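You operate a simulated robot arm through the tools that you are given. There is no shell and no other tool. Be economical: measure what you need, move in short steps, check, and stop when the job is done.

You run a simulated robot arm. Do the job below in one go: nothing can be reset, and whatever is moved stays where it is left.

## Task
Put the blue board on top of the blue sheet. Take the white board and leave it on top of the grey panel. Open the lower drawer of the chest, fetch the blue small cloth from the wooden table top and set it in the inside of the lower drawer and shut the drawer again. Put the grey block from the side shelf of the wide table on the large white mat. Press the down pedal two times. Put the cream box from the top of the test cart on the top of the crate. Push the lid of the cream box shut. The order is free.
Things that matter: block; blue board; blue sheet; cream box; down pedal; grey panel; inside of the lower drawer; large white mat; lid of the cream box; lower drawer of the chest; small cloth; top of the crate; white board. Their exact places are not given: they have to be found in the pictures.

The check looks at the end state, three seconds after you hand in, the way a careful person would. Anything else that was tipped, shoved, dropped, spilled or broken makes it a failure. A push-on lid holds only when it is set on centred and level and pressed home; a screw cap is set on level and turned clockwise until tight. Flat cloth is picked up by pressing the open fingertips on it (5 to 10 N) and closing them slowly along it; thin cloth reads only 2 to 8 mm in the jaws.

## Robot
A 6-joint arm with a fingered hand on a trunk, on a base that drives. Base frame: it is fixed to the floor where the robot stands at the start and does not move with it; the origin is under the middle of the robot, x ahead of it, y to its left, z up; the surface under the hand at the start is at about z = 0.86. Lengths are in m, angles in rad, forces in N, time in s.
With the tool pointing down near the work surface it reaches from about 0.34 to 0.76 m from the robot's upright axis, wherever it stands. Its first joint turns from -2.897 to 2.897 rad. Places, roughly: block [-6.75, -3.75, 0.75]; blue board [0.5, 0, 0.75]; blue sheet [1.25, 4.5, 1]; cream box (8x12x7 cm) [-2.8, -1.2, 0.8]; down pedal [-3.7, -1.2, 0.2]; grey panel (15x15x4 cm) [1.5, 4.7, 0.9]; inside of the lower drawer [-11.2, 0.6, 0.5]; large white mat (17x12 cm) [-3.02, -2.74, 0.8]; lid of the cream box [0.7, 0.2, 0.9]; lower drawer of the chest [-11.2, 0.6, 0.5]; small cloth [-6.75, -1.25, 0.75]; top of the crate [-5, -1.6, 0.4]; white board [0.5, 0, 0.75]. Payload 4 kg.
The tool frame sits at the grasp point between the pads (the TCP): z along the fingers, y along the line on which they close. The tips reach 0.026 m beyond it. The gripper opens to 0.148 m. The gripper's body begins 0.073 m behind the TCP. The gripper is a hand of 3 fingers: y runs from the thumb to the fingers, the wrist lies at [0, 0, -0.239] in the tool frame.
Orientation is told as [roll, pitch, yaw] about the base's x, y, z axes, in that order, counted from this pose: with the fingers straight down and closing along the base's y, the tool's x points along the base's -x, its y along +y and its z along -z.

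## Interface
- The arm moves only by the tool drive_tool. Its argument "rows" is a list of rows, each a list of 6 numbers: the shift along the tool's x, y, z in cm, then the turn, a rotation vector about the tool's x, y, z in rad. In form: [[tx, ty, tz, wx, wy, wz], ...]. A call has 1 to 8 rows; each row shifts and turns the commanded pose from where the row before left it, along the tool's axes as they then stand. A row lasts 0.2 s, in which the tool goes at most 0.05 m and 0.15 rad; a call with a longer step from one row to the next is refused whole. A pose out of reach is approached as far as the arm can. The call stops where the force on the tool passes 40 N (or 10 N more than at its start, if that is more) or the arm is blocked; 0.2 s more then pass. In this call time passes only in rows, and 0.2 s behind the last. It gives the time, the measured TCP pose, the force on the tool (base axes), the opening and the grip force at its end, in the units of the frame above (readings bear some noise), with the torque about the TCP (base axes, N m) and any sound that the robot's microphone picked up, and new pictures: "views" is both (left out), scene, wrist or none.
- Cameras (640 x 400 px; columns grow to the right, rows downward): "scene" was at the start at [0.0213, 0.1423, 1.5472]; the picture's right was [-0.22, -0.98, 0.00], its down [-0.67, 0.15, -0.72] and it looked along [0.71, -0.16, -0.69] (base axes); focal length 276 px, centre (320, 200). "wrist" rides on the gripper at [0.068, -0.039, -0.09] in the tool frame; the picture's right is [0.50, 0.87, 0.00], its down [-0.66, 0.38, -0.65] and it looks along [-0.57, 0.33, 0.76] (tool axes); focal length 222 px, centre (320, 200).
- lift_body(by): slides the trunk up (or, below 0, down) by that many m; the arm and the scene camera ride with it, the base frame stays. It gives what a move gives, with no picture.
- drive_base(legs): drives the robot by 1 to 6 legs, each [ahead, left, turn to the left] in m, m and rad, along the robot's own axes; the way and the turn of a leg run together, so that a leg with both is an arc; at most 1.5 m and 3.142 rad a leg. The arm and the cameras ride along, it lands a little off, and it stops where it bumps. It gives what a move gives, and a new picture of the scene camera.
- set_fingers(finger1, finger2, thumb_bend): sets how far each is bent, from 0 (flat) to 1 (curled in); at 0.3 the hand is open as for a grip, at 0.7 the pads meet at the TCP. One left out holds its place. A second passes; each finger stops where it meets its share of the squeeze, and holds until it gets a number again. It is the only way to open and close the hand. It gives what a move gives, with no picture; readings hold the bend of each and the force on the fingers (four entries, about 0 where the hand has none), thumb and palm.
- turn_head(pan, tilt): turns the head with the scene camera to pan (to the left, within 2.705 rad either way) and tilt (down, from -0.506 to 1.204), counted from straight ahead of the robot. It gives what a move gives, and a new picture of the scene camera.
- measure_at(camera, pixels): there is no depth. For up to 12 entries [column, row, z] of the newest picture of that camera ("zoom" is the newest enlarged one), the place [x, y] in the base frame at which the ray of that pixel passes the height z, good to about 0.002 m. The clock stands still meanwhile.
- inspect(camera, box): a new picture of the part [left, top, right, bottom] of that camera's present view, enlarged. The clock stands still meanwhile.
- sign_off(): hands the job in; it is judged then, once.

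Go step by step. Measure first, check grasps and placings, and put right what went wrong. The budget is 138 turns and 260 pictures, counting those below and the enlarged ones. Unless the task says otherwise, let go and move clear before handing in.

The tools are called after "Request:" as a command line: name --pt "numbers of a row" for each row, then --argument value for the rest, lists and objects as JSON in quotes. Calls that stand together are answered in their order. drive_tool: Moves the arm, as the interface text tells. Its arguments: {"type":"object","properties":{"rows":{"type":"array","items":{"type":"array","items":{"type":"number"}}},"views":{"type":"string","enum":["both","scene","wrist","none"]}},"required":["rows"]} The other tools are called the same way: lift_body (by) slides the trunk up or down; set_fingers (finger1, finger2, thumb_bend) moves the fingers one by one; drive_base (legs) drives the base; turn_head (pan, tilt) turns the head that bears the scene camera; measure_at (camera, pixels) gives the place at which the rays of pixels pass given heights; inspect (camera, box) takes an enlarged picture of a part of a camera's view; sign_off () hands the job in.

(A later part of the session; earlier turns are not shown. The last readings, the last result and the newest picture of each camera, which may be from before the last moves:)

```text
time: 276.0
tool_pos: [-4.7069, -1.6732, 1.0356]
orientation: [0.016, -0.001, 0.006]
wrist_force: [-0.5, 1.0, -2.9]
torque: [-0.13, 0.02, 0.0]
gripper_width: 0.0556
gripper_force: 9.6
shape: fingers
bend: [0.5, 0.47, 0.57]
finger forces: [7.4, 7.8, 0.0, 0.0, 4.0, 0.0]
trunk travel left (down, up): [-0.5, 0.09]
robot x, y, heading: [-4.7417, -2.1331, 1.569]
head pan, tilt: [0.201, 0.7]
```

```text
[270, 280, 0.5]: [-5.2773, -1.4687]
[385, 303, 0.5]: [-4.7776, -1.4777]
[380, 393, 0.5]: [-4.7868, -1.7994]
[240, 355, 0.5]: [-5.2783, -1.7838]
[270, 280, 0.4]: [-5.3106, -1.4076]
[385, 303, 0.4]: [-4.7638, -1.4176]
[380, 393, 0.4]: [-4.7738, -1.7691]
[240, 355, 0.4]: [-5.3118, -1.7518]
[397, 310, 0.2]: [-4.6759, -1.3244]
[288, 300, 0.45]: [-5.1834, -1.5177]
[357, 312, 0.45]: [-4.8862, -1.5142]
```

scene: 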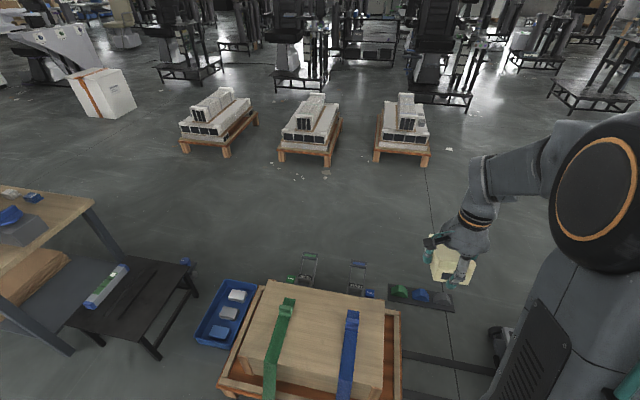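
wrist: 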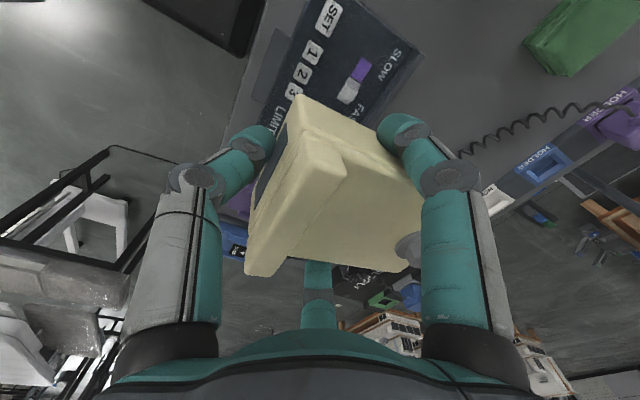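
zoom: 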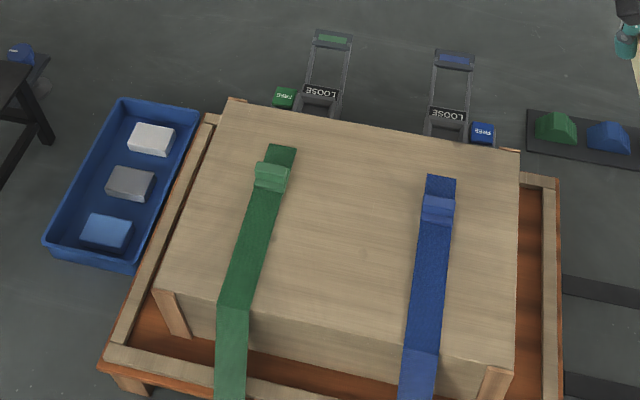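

Crate top: x -5.29…-4.78, y ≈-1.79…-1.43, straps near x -5.17 and -4.89; the gap centre is (-5.03,-1.61). Shift the base and lower the trunk.

Request:
drive_base --legs '[[-0.08, 0, 0], [0, 0.31, 0]]'

Request:
lift_body --by -0.35

Request:
turn_head --pan 0.0 --tilt 0.75

Request:
inspect --camera "scene" --box '[200, 200, 460, 400]'

```text
time: 278.7
tool_pos: [-5.0184, -1.7546, 1.0361]
orientation: [0.014, -0.002, 0.007]
wrist_force: [0.1, -0.3, -3.7]
torque: [-0.05, -0.01, 0.0]
gripper_width: 0.0553
gripper_force: 9.9
shape: fingers
bend: [0.5, 0.47, 0.57]
finger forces: [7.4, 7.8, 0.0, 0.0, 4.2, 0.0]
trunk travel left (down, up): [-0.5, 0.09]
robot x, y, heading: [-5.0513, -2.2214, 1.572]
head pan, tilt: [0.201, 0.7]
```

scene: 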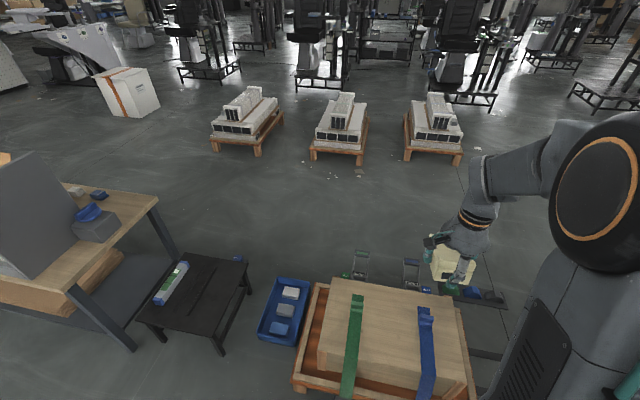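

```text
time: 282.1
tool_pos: [-5.0203, -1.7555, 0.6861]
orientation: [0.015, -0.001, 0.009]
wrist_force: [0.1, 0.0, -3.4]
torque: [-0.1, 0.03, 0.0]
gripper_width: 0.0552
gripper_force: 9.9
shape: fingers
bend: [0.5, 0.47, 0.57]
finger forces: [7.5, 7.8, 0.0, 0.1, 4.2, 0.0]
trunk travel left (down, up): [-0.15, 0.44]
robot x, y, heading: [-5.0562, -2.2197, 1.575]
head pan, tilt: [0.201, 0.7]
```

```text
time: 282.9
tool_pos: [-5.0191, -1.7546, 0.6863]
orientation: [0.014, 0.0, 0.006]
wrist_force: [0.1, 0.0, -2.9]
torque: [-0.1, 0.02, 0.01]
gripper_width: 0.0554
gripper_force: 9.4
shape: fingers
bend: [0.5, 0.47, 0.57]
finger forces: [7.3, 7.9, 0.0, 0.1, 4.3, 0.0]
trunk travel left (down, up): [-0.15, 0.44]
robot x, y, heading: [-5.0566, -2.2192, 1.574]
head pan, tilt: [0.0, 0.75]
```

scene: 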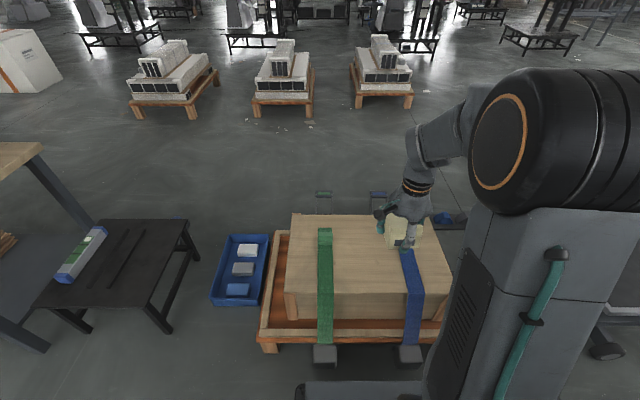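

```text
2.00 times, centred on (330, 300) of scene
```

zoom: 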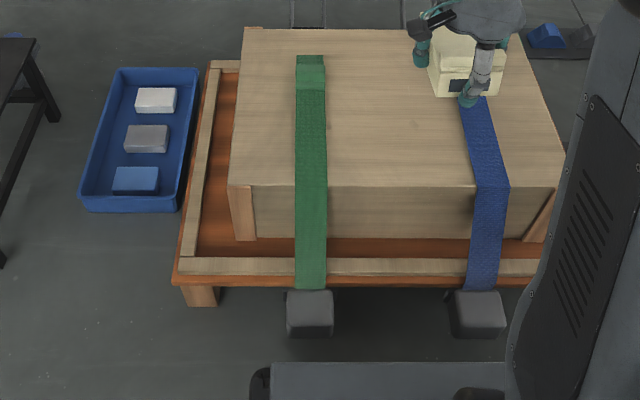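

Request:
measure_at --camera "zoom" --pixels '[[229, 186, 0.4], [229, 186, 0.45], [229, 186, 0.5], [245, 27, 0.4], [245, 27, 0.45], [245, 27, 0.5], [295, 120, 0.45], [328, 120, 0.45], [465, 120, 0.45], [500, 120, 0.45], [560, 186, 0.45]]'

```text
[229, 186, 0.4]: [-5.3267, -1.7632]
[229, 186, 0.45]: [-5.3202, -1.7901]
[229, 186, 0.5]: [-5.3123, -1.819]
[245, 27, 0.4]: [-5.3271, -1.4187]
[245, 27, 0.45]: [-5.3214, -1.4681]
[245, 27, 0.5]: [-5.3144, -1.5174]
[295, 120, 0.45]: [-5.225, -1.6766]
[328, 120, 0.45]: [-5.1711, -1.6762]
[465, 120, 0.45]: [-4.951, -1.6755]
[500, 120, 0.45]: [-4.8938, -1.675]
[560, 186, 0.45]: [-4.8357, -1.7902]
```

Crate top ≈0.40, gap between the straps is x -5.17…-4.95. Move over (-5.06,-1.6) and lower.

Request:
drive_tool --pt "1 3.5 1 0 0 0" --pt "1 3.5 2 0 0 0" --pt "1 3.5 2 0 0 0" --pt "1.1 3.5 2 0 0 0" --pt "0 0 4 0 0 0" --pt "0 0 4 0 0 0" --pt "0 0 2 0 0 0"

Request:
inspect --camera "scene" --box '[260, 180, 480, 350]'

```text
time: 284.5
tool_pos: [-5.0616, -1.6114, 0.5192]
orientation: [0.014, 0.001, 0.008]
wrist_force: [-0.6, 0.3, -3.8]
torque: [-0.09, 0.05, 0.03]
gripper_width: 0.0552
gripper_force: 10.4
shape: fingers
bend: [0.5, 0.47, 0.57]
finger forces: [7.6, 7.8, 0.0, 0.0, 4.3, 0.1]
trunk travel left (down, up): [-0.15, 0.44]
robot x, y, heading: [-5.0551, -2.2155, 1.57]
head pan, tilt: [0.0, 0.75]
```

scene: 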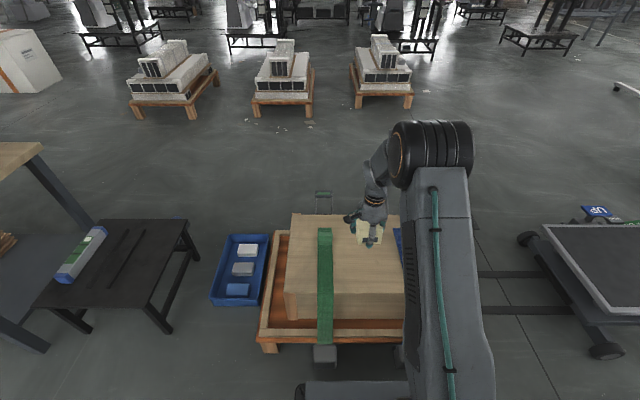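
wrist: 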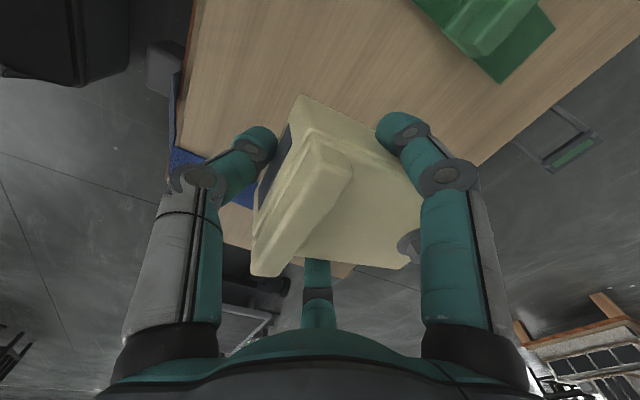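

```text
2.35 times, centred on (370, 265) of scene
```

zoom: 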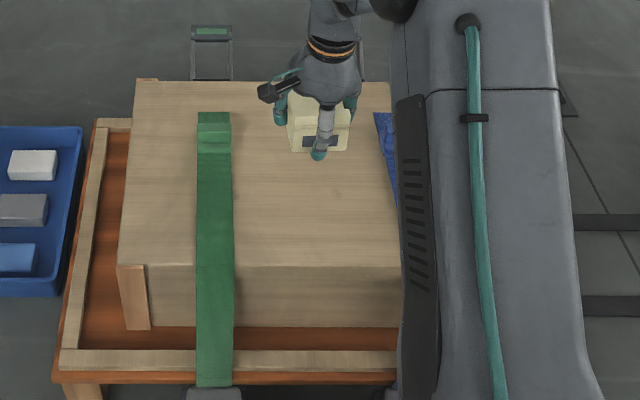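

Request:
drive_tool --pt "0 0 3 0 0 0" --pt "0 0 1.5 0 0 0" --pt "0 0 0.8 0 0 0" --pt "0 0 0.6 0 0 0" --pt "0 0 0.5 0 0 0" --pt "0 0 0.5 0 0 0" --views "wrist"

Request:
inspect --camera "scene" --box '[320, 190, 420, 270]'

```text
time: 285.9
tool_pos: [-5.0613, -1.6117, 0.4494]
orientation: [0.014, 0.0, 0.007]
wrist_force: [-0.2, -0.3, -4.1]
torque: [-0.11, 0.0, 0.0]
gripper_width: 0.0555
gripper_force: 9.7
shape: fingers
bend: [0.5, 0.47, 0.57]
finger forces: [7.6, 7.7, 0.0, 0.1, 4.3, 0.1]
trunk travel left (down, up): [-0.15, 0.44]
robot x, y, heading: [-5.0524, -2.2143, 1.57]
head pan, tilt: [0.0, 0.75]
```

wrist: 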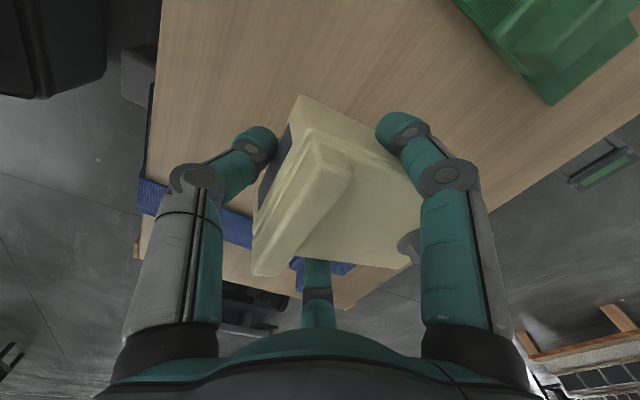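

```text
5.00 times, centred on (370, 230) of scene
```

zoom: 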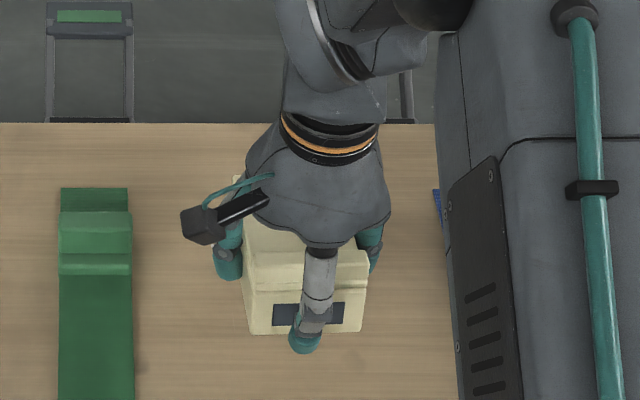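

Request:
drive_tool --pt "0 0 0.5 0 0 0" --pt "0 0 0.5 0 0 0" --pt "0 0 0.4 0 0 0" --pt "0 0 0.4 0 0 0" --pt "0 0 0.4 0 0 0" --pt "0 0 0.4 0 0 0" --views "wrist"

```text
time: 287.3
tool_pos: [-5.0611, -1.6101, 0.4243]
orientation: [0.015, 0.0, 0.007]
wrist_force: [-0.2, 0.1, -3.3]
torque: [-0.14, -0.01, 0.01]
gripper_width: 0.0553
gripper_force: 9.4
shape: fingers
bend: [0.5, 0.47, 0.57]
finger forces: [7.5, 7.7, 0.1, 0.0, 4.2, 0.0]
trunk travel left (down, up): [-0.15, 0.44]
robot x, y, heading: [-5.0545, -2.2159, 1.57]
head pan, tilt: [0.0, 0.75]
```

wrist: 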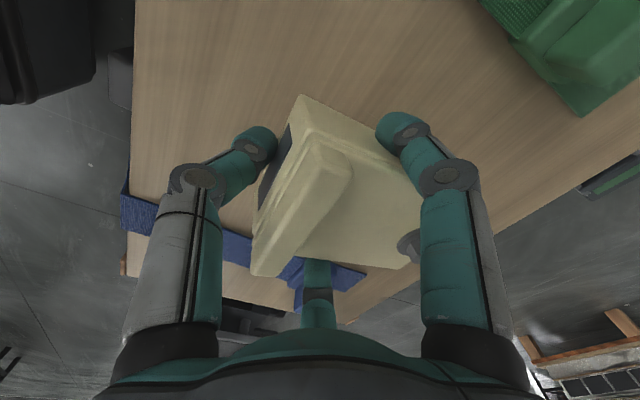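

Request:
drive_tool --pt "0 1 0.5 0 0 0" --pt "0 1 0.5 0 0 0" --pt "0 0 0.5 0 0 0" --pt "0 0 0.5 0 0 0" --pt "0 0 0.5 0 0 0" --pt "0 0 0.5 0 0 0" --pt "0 0 0.5 0 0 0" --pt "0 0 0.5 0 0 0"

Request:
inspect --camera "scene" --box '[320, 190, 420, 270]'

```text
time: 289.1
tool_pos: [-5.0621, -1.5904, 0.3861]
orientation: [0.019, 0.0, 0.008]
wrist_force: [1.6, -4.4, 23.2]
torque: [-0.32, -0.05, 0.04]
gripper_width: 0.054
gripper_force: 14.4
shape: fingers
bend: [0.5, 0.47, 0.58]
finger forces: [8.1, 8.2, 0.0, 0.1, 12.2, 0.0]
trunk travel left (down, up): [-0.15, 0.44]
robot x, y, heading: [-5.0571, -2.2171, 1.572]
head pan, tilt: [0.0, 0.75]
```

scene: 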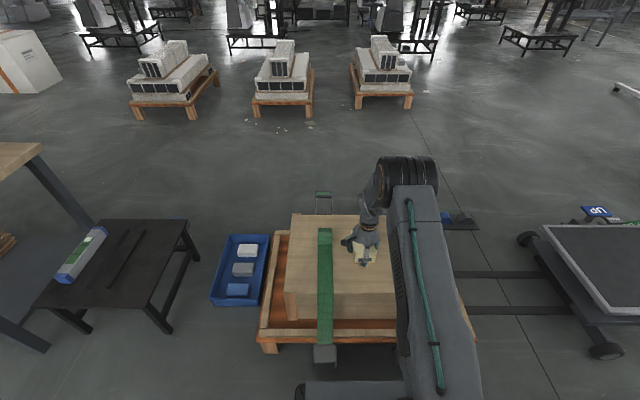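
wrist: 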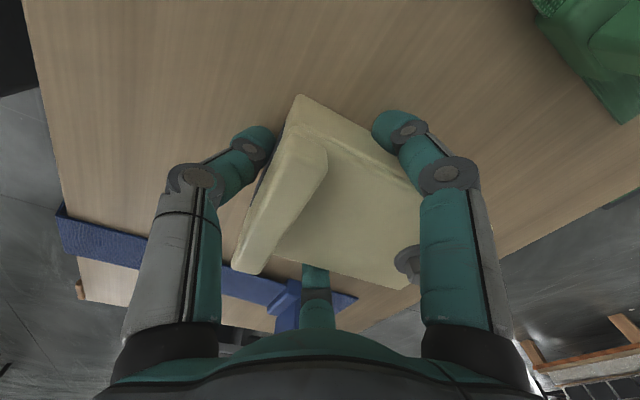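

```text
5.00 times, centred on (370, 230) of scene
```

zoom: 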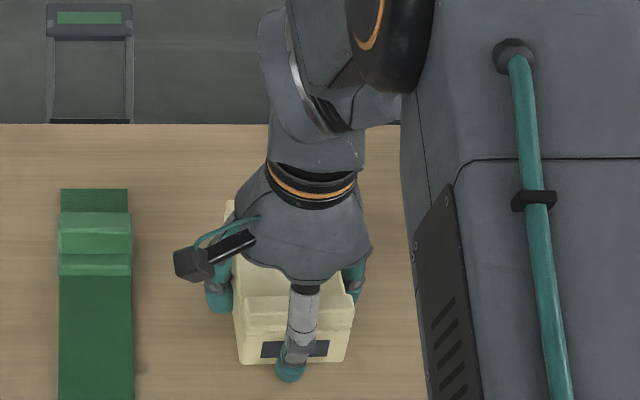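

The box is resting on the crate between the straps. Release gently and rise.

Request:
drive_tool --pt "0 0 -0.3 0 0 0" --views "none"

Request:
set_fingers --finger1 0.36 --finger2 0.36 --thumb_bend 0.38

Request:
drive_tool --pt "0 0 -2 0 0 0" --pt "0 0 -4 0 0 0" --pt "0 0 -4 0 0 0" --pt "0 0 -4 0 0 0" --pt "0 -4 0 0 0 0" --pt "0 -4.5 0 0 0 0" --pt "0 -4.5 0 0 0 0"

Request:
inspect --camera "scene" --box '[260, 180, 480, 350]'

```text
time: 289.5
tool_pos: [-5.0614, -1.59, 0.3864]
orientation: [0.014, 0.002, 0.008]
wrist_force: [0.8, -0.2, 9.4]
torque: [0.06, 0.04, -0.03]
gripper_width: 0.0536
gripper_force: 11.1
shape: fingers
bend: [0.5, 0.47, 0.58]
finger forces: [8.5, 8.2, 0.1, 0.0, 4.7, 0.0]
trunk travel left (down, up): [-0.15, 0.44]
robot x, y, heading: [-5.0543, -2.2184, 1.575]
head pan, tilt: [0.0, 0.75]
```

```text
time: 290.5
tool_pos: [-5.0603, -1.5908, 0.3859]
orientation: [0.012, 0.001, 0.007]
wrist_force: [0.3, 0.3, 0.6]
torque: [-0.01, 0.01, 0.02]
gripper_width: 0.1042
gripper_force: 0.1
shape: fingers
bend: [0.36, 0.36, 0.38]
finger forces: [0.1, 0.0, 0.0, 0.1, 0.0, 0.0]
trunk travel left (down, up): [-0.15, 0.44]
robot x, y, heading: [-5.0576, -2.2146, 1.573]
head pan, tilt: [0.0, 0.75]
```

```text
time: 292.1
tool_pos: [-5.0596, -1.7234, 0.5244]
orientation: [0.013, -0.001, 0.008]
wrist_force: [-0.6, -0.1, 0.1]
torque: [-0.03, 0.0, 0.0]
gripper_width: 0.1045
gripper_force: 0.1
shape: fingers
bend: [0.36, 0.36, 0.38]
finger forces: [0.2, 0.0, 0.0, 0.0, 0.1, 0.0]
trunk travel left (down, up): [-0.15, 0.44]
robot x, y, heading: [-5.0555, -2.2168, 1.572]
head pan, tilt: [0.0, 0.75]
```

scene: 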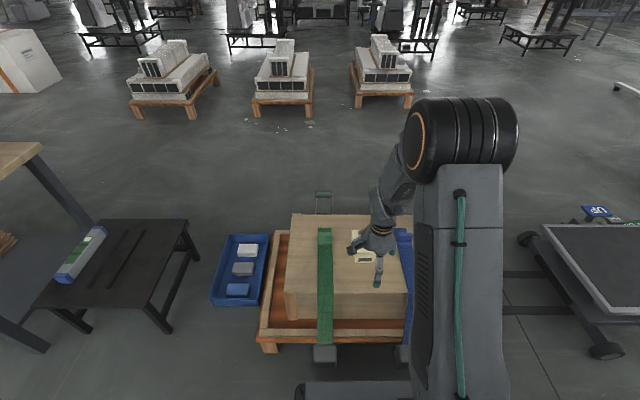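
wrist: 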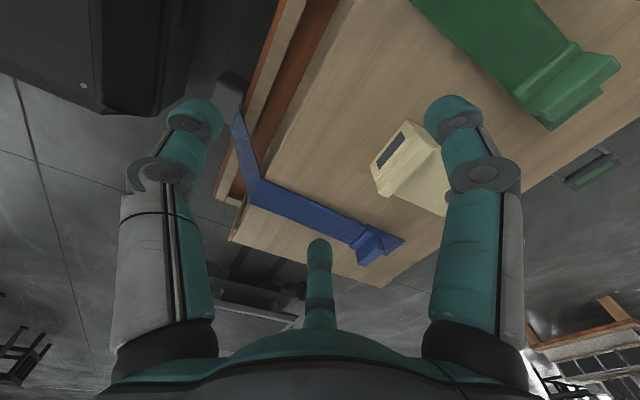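

```text
2.35 times, centred on (370, 265) of scene
```

zoom: 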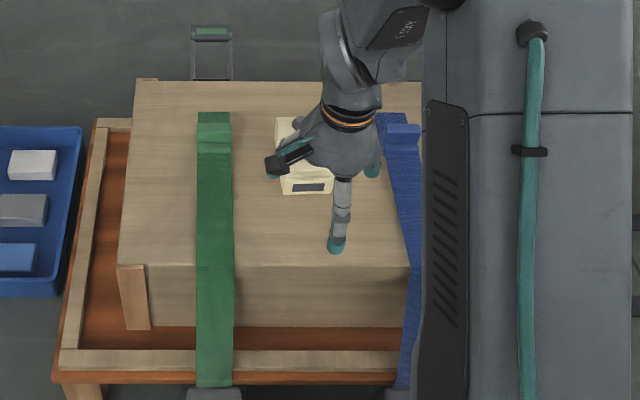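

The cream box sits on the crate. Next the pedals on the trolley: look that way.

Request:
turn_head --pan -0.8 --tilt 0.6

Request:
inspect --camera "scene" --box '[180, 130, 460, 330]'

```text
time: 293.2
tool_pos: [-5.0605, -1.7234, 0.5255]
orientation: [0.013, 0.001, 0.007]
wrist_force: [0.1, 0.7, 0.1]
torque: [0.0, 0.02, -0.02]
gripper_width: 0.1045
gripper_force: 0.1
shape: fingers
bend: [0.36, 0.36, 0.38]
finger forces: [0.0, 0.1, 0.0, 0.1, 0.1, 0.1]
trunk travel left (down, up): [-0.15, 0.44]
robot x, y, heading: [-5.0533, -2.2187, 1.571]
head pan, tilt: [-0.799, 0.6]
```

scene: 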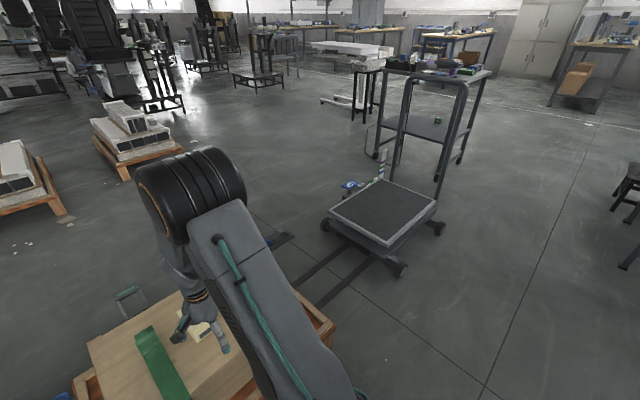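

```text
2.00 times, centred on (320, 230) of scene
```

zoom: 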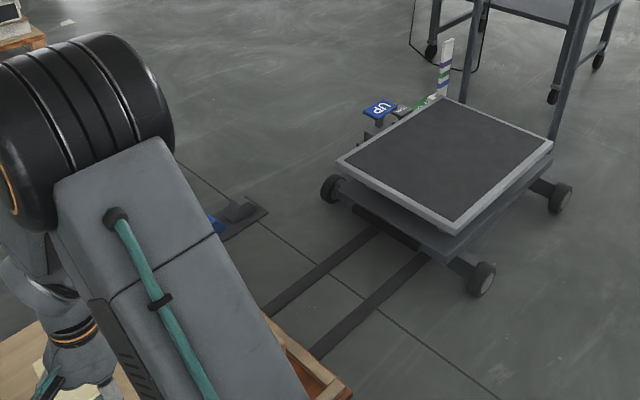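

Request:
inspect --camera "scene" --box '[320, 145, 420, 215]'

Request:
measure_at --camera "scene" --pixels '[[350, 184, 0.2], [350, 184, 0.15], [362, 186, 0.15], [372, 184, 0.15], [330, 215, 0.25], [375, 182, 0.25], [437, 203, 0.25], [388, 245, 0.25], [398, 270, 0.05], [326, 227, 0.05]]'

```text
5.71 times, centred on (370, 180) of scene
```

zoom: 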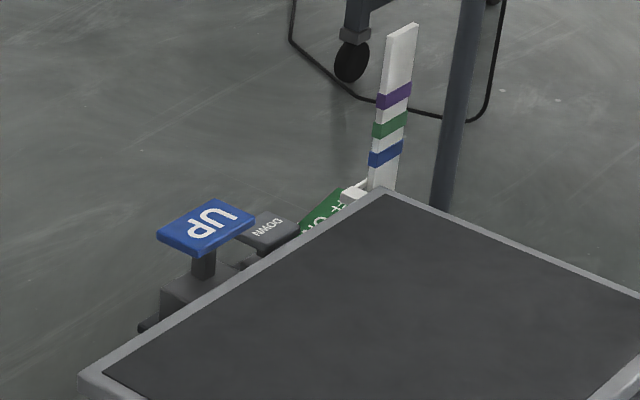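

```text
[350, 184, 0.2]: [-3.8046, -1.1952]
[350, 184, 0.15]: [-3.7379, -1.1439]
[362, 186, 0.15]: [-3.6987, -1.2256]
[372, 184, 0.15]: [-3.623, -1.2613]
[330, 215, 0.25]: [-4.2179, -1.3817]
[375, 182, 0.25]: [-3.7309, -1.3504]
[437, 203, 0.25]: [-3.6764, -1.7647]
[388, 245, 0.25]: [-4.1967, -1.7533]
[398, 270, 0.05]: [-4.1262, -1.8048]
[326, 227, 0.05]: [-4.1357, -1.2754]
```

The lift trolley's DOWN pedal (grey, near (-3.70,-1.22,0.15)) is on its +y side; I'll reach it later from there. The block is nearer now: raise trunk and look toward (-6.75,-3.75).

Request:
lift_body --by 0.35

Request:
turn_head --pan 2.25 --tilt 0.4

Request:
turn_head --pan 1.2 --tilt 0.4

```text
time: 296.6
tool_pos: [-5.0598, -1.7247, 0.8759]
orientation: [0.015, 0.0, 0.008]
wrist_force: [-0.1, -0.6, 0.0]
torque: [-0.03, 0.01, 0.0]
gripper_width: 0.1047
gripper_force: 0.1
shape: fingers
bend: [0.36, 0.36, 0.38]
finger forces: [0.0, 0.0, 0.1, 0.0, 0.1, 0.0]
trunk travel left (down, up): [-0.5, 0.09]
robot x, y, heading: [-5.0504, -2.2141, 1.572]
head pan, tilt: [-0.799, 0.6]
```

```text
time: 299.3
tool_pos: [-5.0612, -1.7246, 0.875]
orientation: [0.014, 0.002, 0.004]
wrist_force: [-0.4, 0.1, -0.3]
torque: [-0.02, 0.0, 0.01]
gripper_width: 0.1045
gripper_force: 0.2
shape: fingers
bend: [0.36, 0.36, 0.38]
finger forces: [0.0, 0.0, 0.0, 0.1, 0.0, 0.1]
trunk travel left (down, up): [-0.5, 0.09]
robot x, y, heading: [-5.0522, -2.2175, 1.573]
head pan, tilt: [2.25, 0.4]
```

scene: 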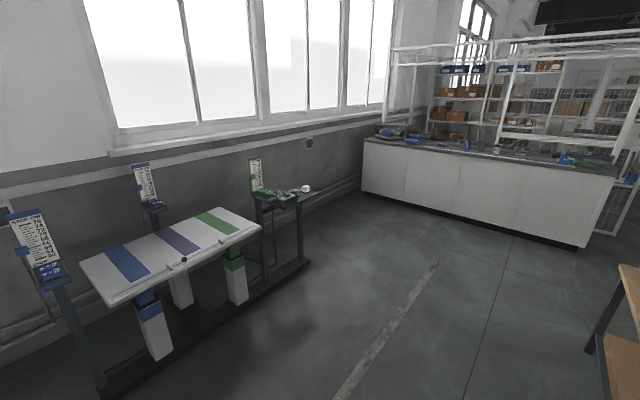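

```text
time: 300.6
tool_pos: [-5.0613, -1.7236, 0.8736]
orientation: [0.012, 0.001, 0.006]
wrist_force: [-1.2, -0.2, 0.8]
torque: [0.0, -0.03, -0.02]
gripper_width: 0.1045
gripper_force: 0.0
shape: fingers
bend: [0.36, 0.36, 0.38]
finger forces: [0.1, 0.0, 0.0, 0.0, 0.0, 0.0]
trunk travel left (down, up): [-0.5, 0.09]
robot x, y, heading: [-5.0541, -2.217, 1.573]
head pan, tilt: [1.201, 0.4]
```

scene: 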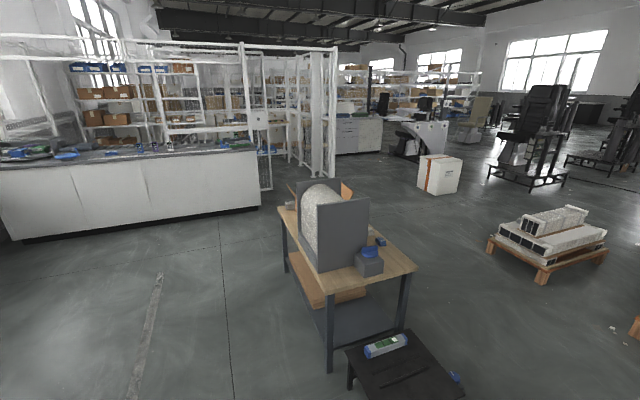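

The side shelf with small items is at (285,195) in the first view; the wooden table with the blue thing is ahead-left. Zoom on both.

Request:
inspect --camera "scene" --box '[260, 170, 480, 370]'

Request:
turn_head --pan 2.2 --tilt 0.4

Request:
inspect --camera "scene" --box '[200, 140, 340, 260]'

Request:
measure_at --camera "zoom" --pixels '[[320, 200, 0.75]]'

```text
2.00 times, centred on (370, 270) of scene
```

zoom: 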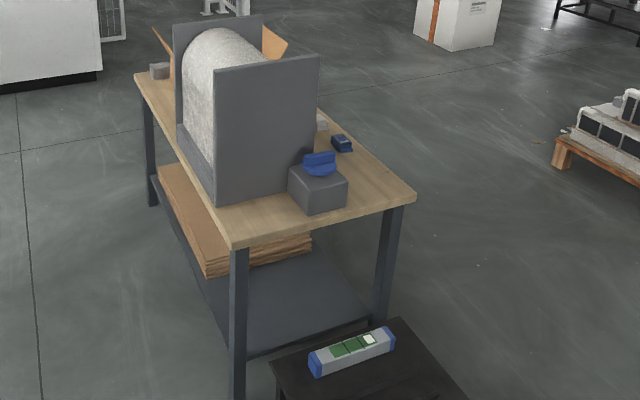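

```text
time: 301.8
tool_pos: [-5.0605, -1.7234, 0.8753]
orientation: [0.013, 0.0, 0.007]
wrist_force: [-0.5, -0.5, -0.4]
torque: [-0.03, -0.02, -0.01]
gripper_width: 0.1044
gripper_force: 0.0
shape: fingers
bend: [0.36, 0.36, 0.38]
finger forces: [0.0, 0.0, 0.0, 0.0, 0.0, 0.1]
trunk travel left (down, up): [-0.5, 0.09]
robot x, y, heading: [-5.0559, -2.2168, 1.57]
head pan, tilt: [2.201, 0.4]
```

scene: 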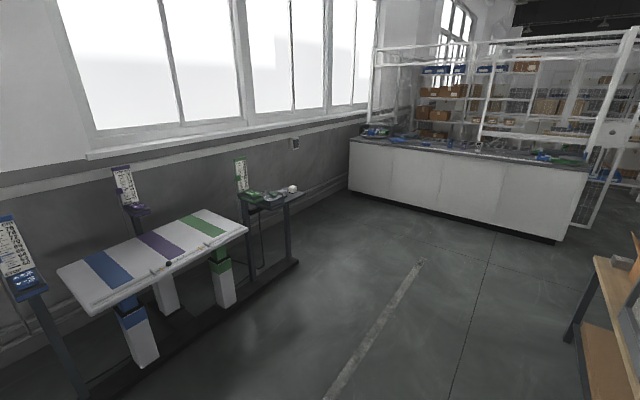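

```text
3.33 times, centred on (270, 200) of scene
```

zoom: 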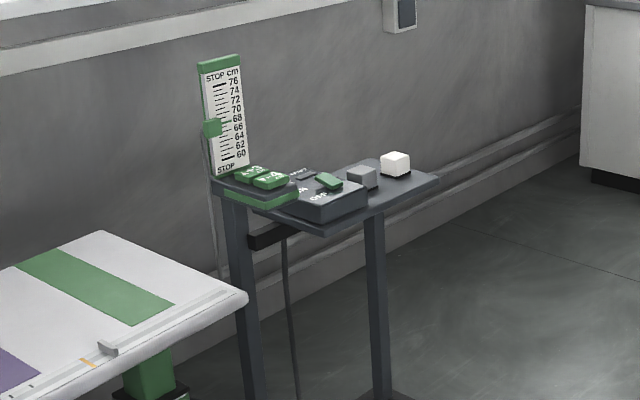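

```text
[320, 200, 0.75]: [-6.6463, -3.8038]
```

Request:
measure_at --camera "zoom" --pixels '[[363, 187, 0.75], [363, 187, 0.7], [437, 182, 0.75], [322, 232, 0.75], [245, 295, 0.72], [380, 400, 0.0], [250, 395, 0.0]]'

Request:
measure_at --camera "scene" --pixels '[[595, 260, 0.8], [298, 262, 0], [248, 280, 0], [247, 230, 0.72], [95, 316, 0.72]]'

```text
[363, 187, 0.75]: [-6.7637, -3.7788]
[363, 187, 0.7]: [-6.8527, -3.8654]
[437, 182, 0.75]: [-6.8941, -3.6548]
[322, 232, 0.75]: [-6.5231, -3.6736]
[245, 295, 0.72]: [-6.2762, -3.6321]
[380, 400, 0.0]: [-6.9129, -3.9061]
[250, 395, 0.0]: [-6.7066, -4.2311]
```

```text
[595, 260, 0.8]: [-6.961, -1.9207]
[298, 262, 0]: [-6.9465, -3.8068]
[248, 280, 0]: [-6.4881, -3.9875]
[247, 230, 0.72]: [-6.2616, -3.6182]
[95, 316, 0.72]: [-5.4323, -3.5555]
```

Block ≈(-6.76,-3.78,0.75). Drive to stand in front of that shelf facing -y.

Request:
drive_base --legs '[[0, 0, 1.571], [0.83, 0.4, 0], [0.83, 0.4, 0], [0, 0, 1.571]]'

Request:
turn_head --pan 0 --tilt 0.8

Request:
inspect --camera "scene" --box '[200, 120, 440, 300]'

```text
time: 318.8
tool_pos: [-6.7075, -3.5064, 0.8754]
orientation: [0.014, -0.001, -3.13]
wrist_force: [-0.5, 0.4, -0.3]
torque: [0.0, -0.03, 0.0]
gripper_width: 0.1043
gripper_force: 0.0
shape: fingers
bend: [0.36, 0.36, 0.38]
finger forces: [0.0, 0.0, 0.0, 0.0, 0.1, 0.0]
trunk travel left (down, up): [-0.5, 0.09]
robot x, y, heading: [-6.7155, -3.0118, -1.565]
head pan, tilt: [2.201, 0.4]
```

scene: 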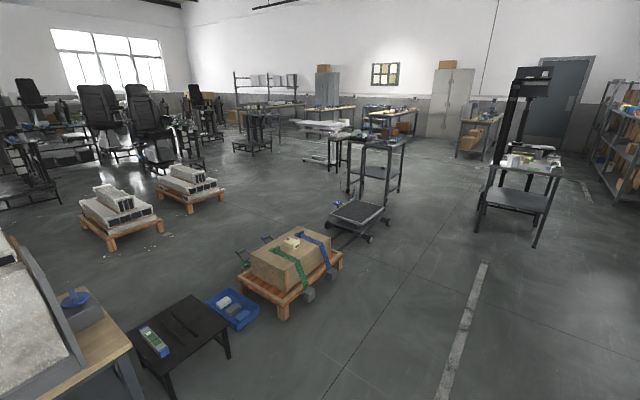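

```text
time: 320.8
tool_pos: [-6.7056, -3.5053, 0.8747]
orientation: [0.014, 0.0, -3.131]
wrist_force: [0.7, -0.8, -0.3]
torque: [-0.02, 0.01, -0.03]
gripper_width: 0.1044
gripper_force: 0.1
shape: fingers
bend: [0.36, 0.36, 0.38]
finger forces: [0.1, 0.0, 0.0, 0.0, 0.0, 0.0]
trunk travel left (down, up): [-0.5, 0.09]
robot x, y, heading: [-6.7138, -3.0141, -1.564]
head pan, tilt: [0.0, 0.799]
```

scene: 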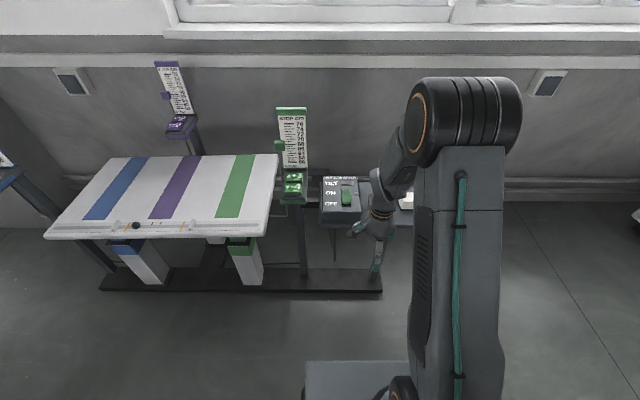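

```text
2.22 times, centred on (320, 210) of scene
```

zoom: 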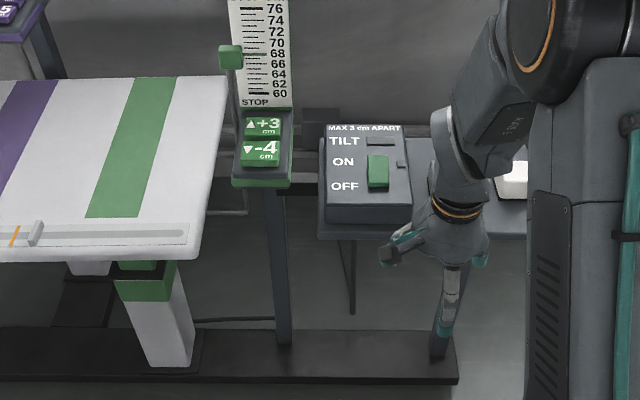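

Request:
drive_tool --pt "-3 -2 -3 0 0 0" --pt "-3 -2 -3 0 0 0" --pt "-4 0 -3 0 0 0" --pt "-4 0 -3 0 0 0" --pt "-4 0 -3 0 0 0"

Request:
inspect --camera "scene" --box '[290, 150, 450, 260]'

```text
time: 322.0
tool_pos: [-6.8857, -3.4665, 1.0243]
orientation: [0.015, -0.001, -3.131]
wrist_force: [0.9, -0.4, 0.8]
torque: [-0.01, -0.04, 0.02]
gripper_width: 0.1046
gripper_force: 0.0
shape: fingers
bend: [0.36, 0.36, 0.38]
finger forces: [0.0, 0.0, 0.0, 0.1, 0.0, 0.0]
trunk travel left (down, up): [-0.5, 0.09]
robot x, y, heading: [-6.7155, -3.0127, -1.567]
head pan, tilt: [0.0, 0.799]
```

scene: 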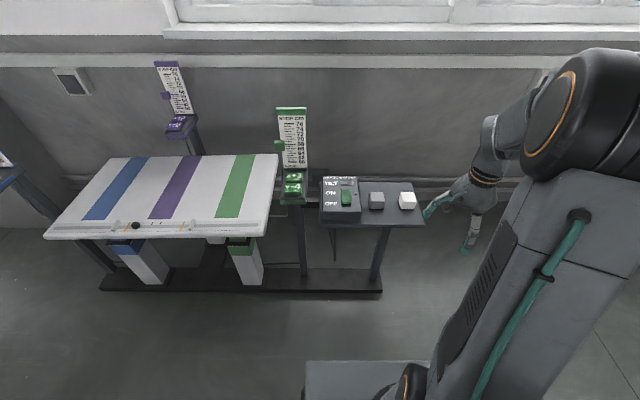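
wrist: 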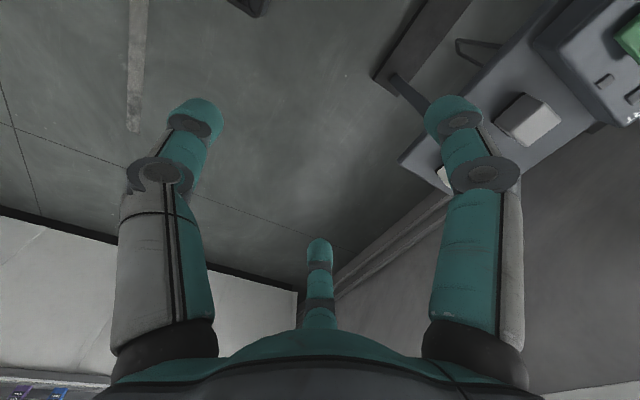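

```text
3.64 times, centred on (370, 205) of scene
```

zoom: 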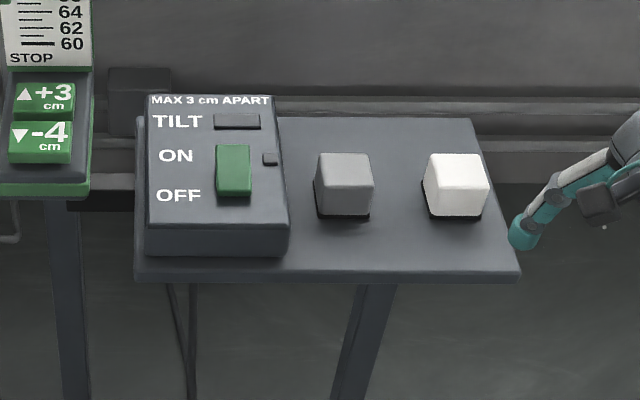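

Request:
measure_at --camera "zoom" --pixels '[[318, 218, 0.75], [369, 218, 0.75], [318, 218, 0.7], [369, 218, 0.7], [316, 182, 0.79], [374, 182, 0.79], [319, 153, 0.79], [369, 153, 0.79], [520, 275, 0.75], [520, 275, 0.7], [288, 225, 0.79], [424, 215, 0.75]]'

Request:
measure_at --camera "wrist" --pixels '[[400, 158, 0.75], [400, 158, 0.7], [522, 93, 0.79], [560, 110, 0.79]]'

```text
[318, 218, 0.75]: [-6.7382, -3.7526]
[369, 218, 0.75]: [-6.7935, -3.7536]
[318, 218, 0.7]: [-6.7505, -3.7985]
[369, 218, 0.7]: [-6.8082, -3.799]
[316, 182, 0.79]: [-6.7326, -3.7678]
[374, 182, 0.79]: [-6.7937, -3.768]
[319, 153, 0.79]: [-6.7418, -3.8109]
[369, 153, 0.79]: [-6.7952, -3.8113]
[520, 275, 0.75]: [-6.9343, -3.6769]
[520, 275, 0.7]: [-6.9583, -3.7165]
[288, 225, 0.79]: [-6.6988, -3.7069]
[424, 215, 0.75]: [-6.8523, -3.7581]
```

```text
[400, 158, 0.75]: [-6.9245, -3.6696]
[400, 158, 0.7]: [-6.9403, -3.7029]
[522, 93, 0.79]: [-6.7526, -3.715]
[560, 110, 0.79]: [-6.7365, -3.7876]
```

Block ≈5.5 cm cube near (-6.76,-3.77). Hover above it to refine.

Request:
set_fingers --finger1 0.4 --finger2 0.4 --thumb_bend 0.38

Request:
drive_tool --pt "4 2 0 0 0 0" --pt "4.2 2 0 0 0 0" --pt "4.2 2 1 0 0 0" --pt "0 4.5 1 0 0 0" --pt "0 4.5 1 0 0 0" --pt "0 4.5 1 0 0 0" --pt "0 4.5 1 0 0 0" --pt "0 4 1 0 0 0"

Request:
inspect --camera "scene" --box '[290, 150, 450, 260]'

```text
time: 323.0
tool_pos: [-6.8864, -3.4652, 1.0259]
orientation: [0.014, -0.001, -3.132]
wrist_force: [-0.8, -0.1, 0.7]
torque: [-0.02, -0.02, 0.02]
gripper_width: 0.0985
gripper_force: 0.1
shape: fingers
bend: [0.4, 0.4, 0.38]
finger forces: [0.0, 0.0, 0.1, 0.0, 0.0, 0.0]
trunk travel left (down, up): [-0.5, 0.09]
robot x, y, heading: [-6.713, -3.0123, -1.568]
head pan, tilt: [0.0, 0.799]
```

```text
time: 324.8
tool_pos: [-6.7582, -3.7476, 0.9682]
orientation: [0.011, 0.002, -3.132]
wrist_force: [-0.8, -0.1, 0.5]
torque: [0.02, -0.03, 0.04]
gripper_width: 0.0986
gripper_force: 0.0
shape: fingers
bend: [0.4, 0.4, 0.38]
finger forces: [0.0, 0.0, 0.1, 0.1, 0.1, 0.0]
trunk travel left (down, up): [-0.5, 0.09]
robot x, y, heading: [-6.713, -3.013, -1.567]
head pan, tilt: [0.0, 0.799]
```

scene: 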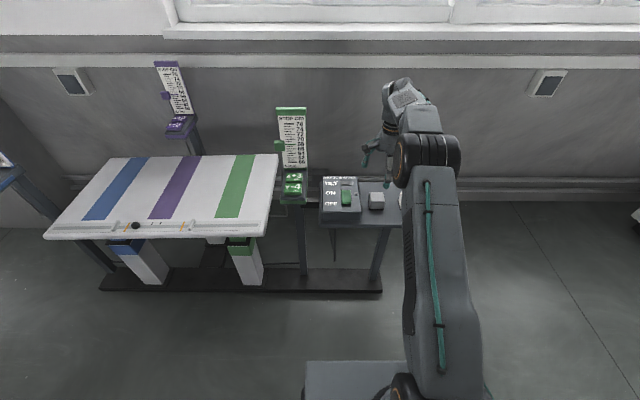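
wrist: 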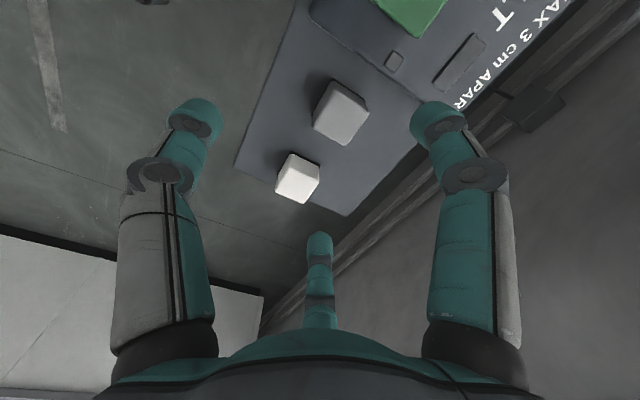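

```text
3.64 times, centred on (370, 205) of scene
```

zoom: 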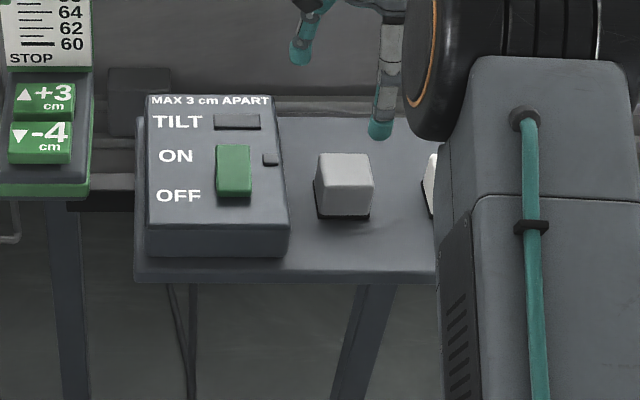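

Request:
inspect --camera "wrist" --box '[260, 50, 420, 220]'

Request:
measure_at --camera "wrist" --pixels '[[332, 79, 0.8], [368, 105, 0.8], [345, 146, 0.8], [312, 120, 0.8], [332, 79, 0.82], [345, 146, 0.82], [240, 165, 0.75], [350, 215, 0.75], [345, 146, 0.76], [312, 124, 0.76]]'

```text
2.35 times, centred on (340, 135) of wrist
```

zoom: 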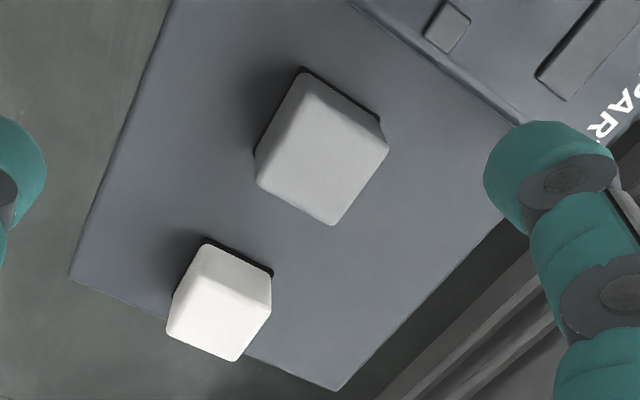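

```text
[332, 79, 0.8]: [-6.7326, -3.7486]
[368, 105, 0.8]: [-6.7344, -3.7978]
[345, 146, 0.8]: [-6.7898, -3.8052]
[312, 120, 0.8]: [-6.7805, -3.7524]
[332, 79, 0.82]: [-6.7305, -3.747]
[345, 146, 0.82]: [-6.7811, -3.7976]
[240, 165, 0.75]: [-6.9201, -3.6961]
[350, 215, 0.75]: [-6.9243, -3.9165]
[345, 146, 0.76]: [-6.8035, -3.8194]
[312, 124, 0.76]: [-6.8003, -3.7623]
```

Block centre ≈(-6.757,-3.774), top ≈0.81. Nudge the base forward 5 cm and descend.

Request:
drive_base --legs '[[0.05, 0, 0]]'

Request:
drive_tool --pt "0 -2.3 3 0 0 0" --pt "0 0 4 0 0 0" --pt "0 0 4 0 0 0"

Request:
inspect --camera "wrist" --box '[180, 50, 440, 220]'

Request:
inspect --camera "scene" --box '[290, 150, 450, 260]'

```text
time: 325.8
tool_pos: [-6.7577, -3.7974, 0.9682]
orientation: [0.011, 0.0, -3.132]
wrist_force: [0.6, 0.1, -0.7]
torque: [-0.01, 0.01, -0.02]
gripper_width: 0.0988
gripper_force: 0.1
shape: fingers
bend: [0.4, 0.4, 0.38]
finger forces: [0.0, 0.0, 0.0, 0.1, 0.0, 0.0]
trunk travel left (down, up): [-0.5, 0.09]
robot x, y, heading: [-6.714, -3.0608, -1.562]
head pan, tilt: [0.0, 0.799]
```

scene: 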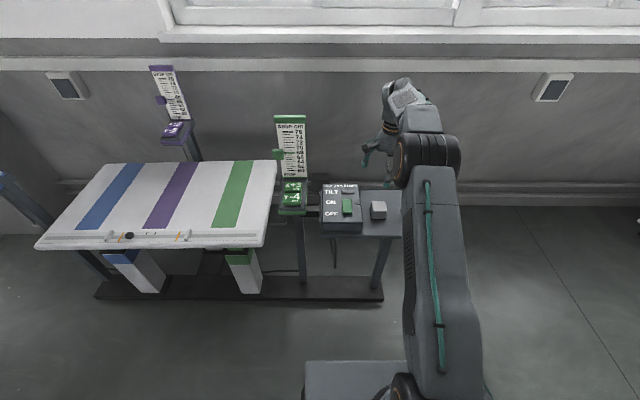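

```text
time: 326.6
tool_pos: [-6.7579, -3.7747, 0.8581]
orientation: [0.011, 0.002, -3.133]
wrist_force: [0.0, -0.3, 0.2]
torque: [0.01, -0.01, 0.0]
gripper_width: 0.0983
gripper_force: 0.1
shape: fingers
bend: [0.4, 0.4, 0.38]
finger forces: [0.1, 0.1, 0.0, 0.1, 0.0, 0.0]
trunk travel left (down, up): [-0.5, 0.09]
robot x, y, heading: [-6.7134, -3.0638, -1.563]
head pan, tilt: [0.0, 0.799]
```

scene: 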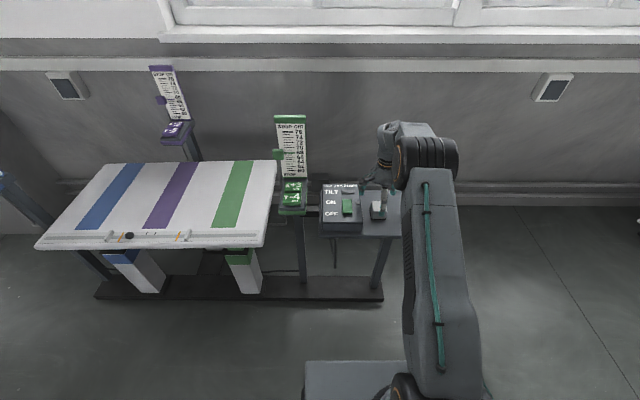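
wrist: 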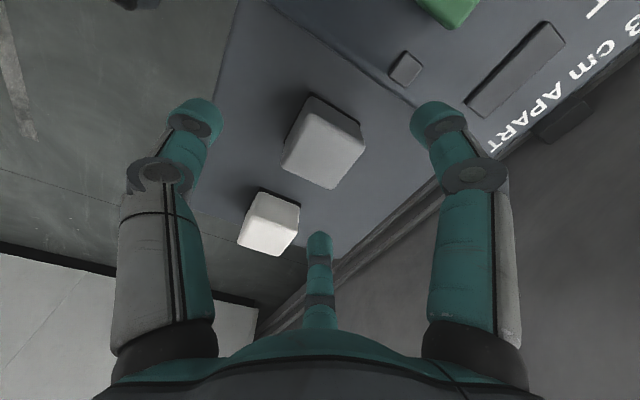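

```text
2.35 times, centred on (310, 135) of wrist
```

zoom: 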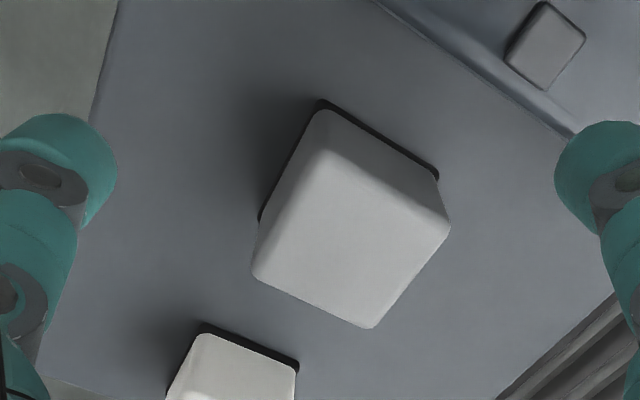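

```text
3.64 times, centred on (370, 205) of scene
```

zoom: 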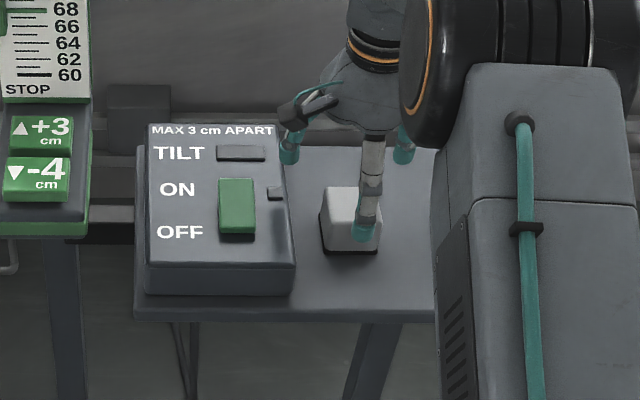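

Finger1 would be close to the switch box, so narrow the fingers before descending, then grasp.

Request:
set_fingers --finger1 0.44 --finger2 0.44

Request:
drive_tool --pt "0 0 3 0 0 0" --pt "0 0 2.5 0 0 0" --pt "0 0 1.0 0 0 0" --views "wrist"

```text
time: 327.6
tool_pos: [-6.7574, -3.7746, 0.8581]
orientation: [0.014, -0.001, -3.132]
wrist_force: [-0.8, -0.9, 0.2]
torque: [0.0, 0.02, 0.0]
gripper_width: 0.0921
gripper_force: 0.1
shape: fingers
bend: [0.44, 0.44, 0.38]
finger forces: [0.0, 0.0, 0.1, 0.0, 0.0, 0.0]
trunk travel left (down, up): [-0.5, 0.09]
robot x, y, heading: [-6.7125, -3.0634, -1.566]
head pan, tilt: [0.0, 0.799]
```

```text
time: 328.1
tool_pos: [-6.7582, -3.7817, 0.8216]
orientation: [0.033, 0.003, -3.134]
wrist_force: [-1.2, 3.3, 20.4]
torque: [-0.42, -1.08, 0.14]
gripper_width: 0.0888
gripper_force: 10.4
shape: fingers
bend: [0.43, 0.44, 0.38]
finger forces: [20.7, 0.1, 0.0, 0.1, 0.0, 0.0]
trunk travel left (down, up): [-0.5, 0.09]
robot x, y, heading: [-6.7107, -3.0639, -1.564]
head pan, tilt: [0.0, 0.799]
stopped in row 2: the force on the tool passed its limit at 51 N (the readings are from after the stop); the commanded pose is now the measured one
```

wrist: 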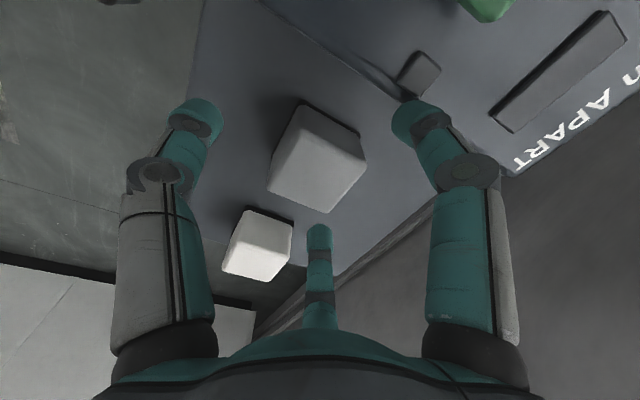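

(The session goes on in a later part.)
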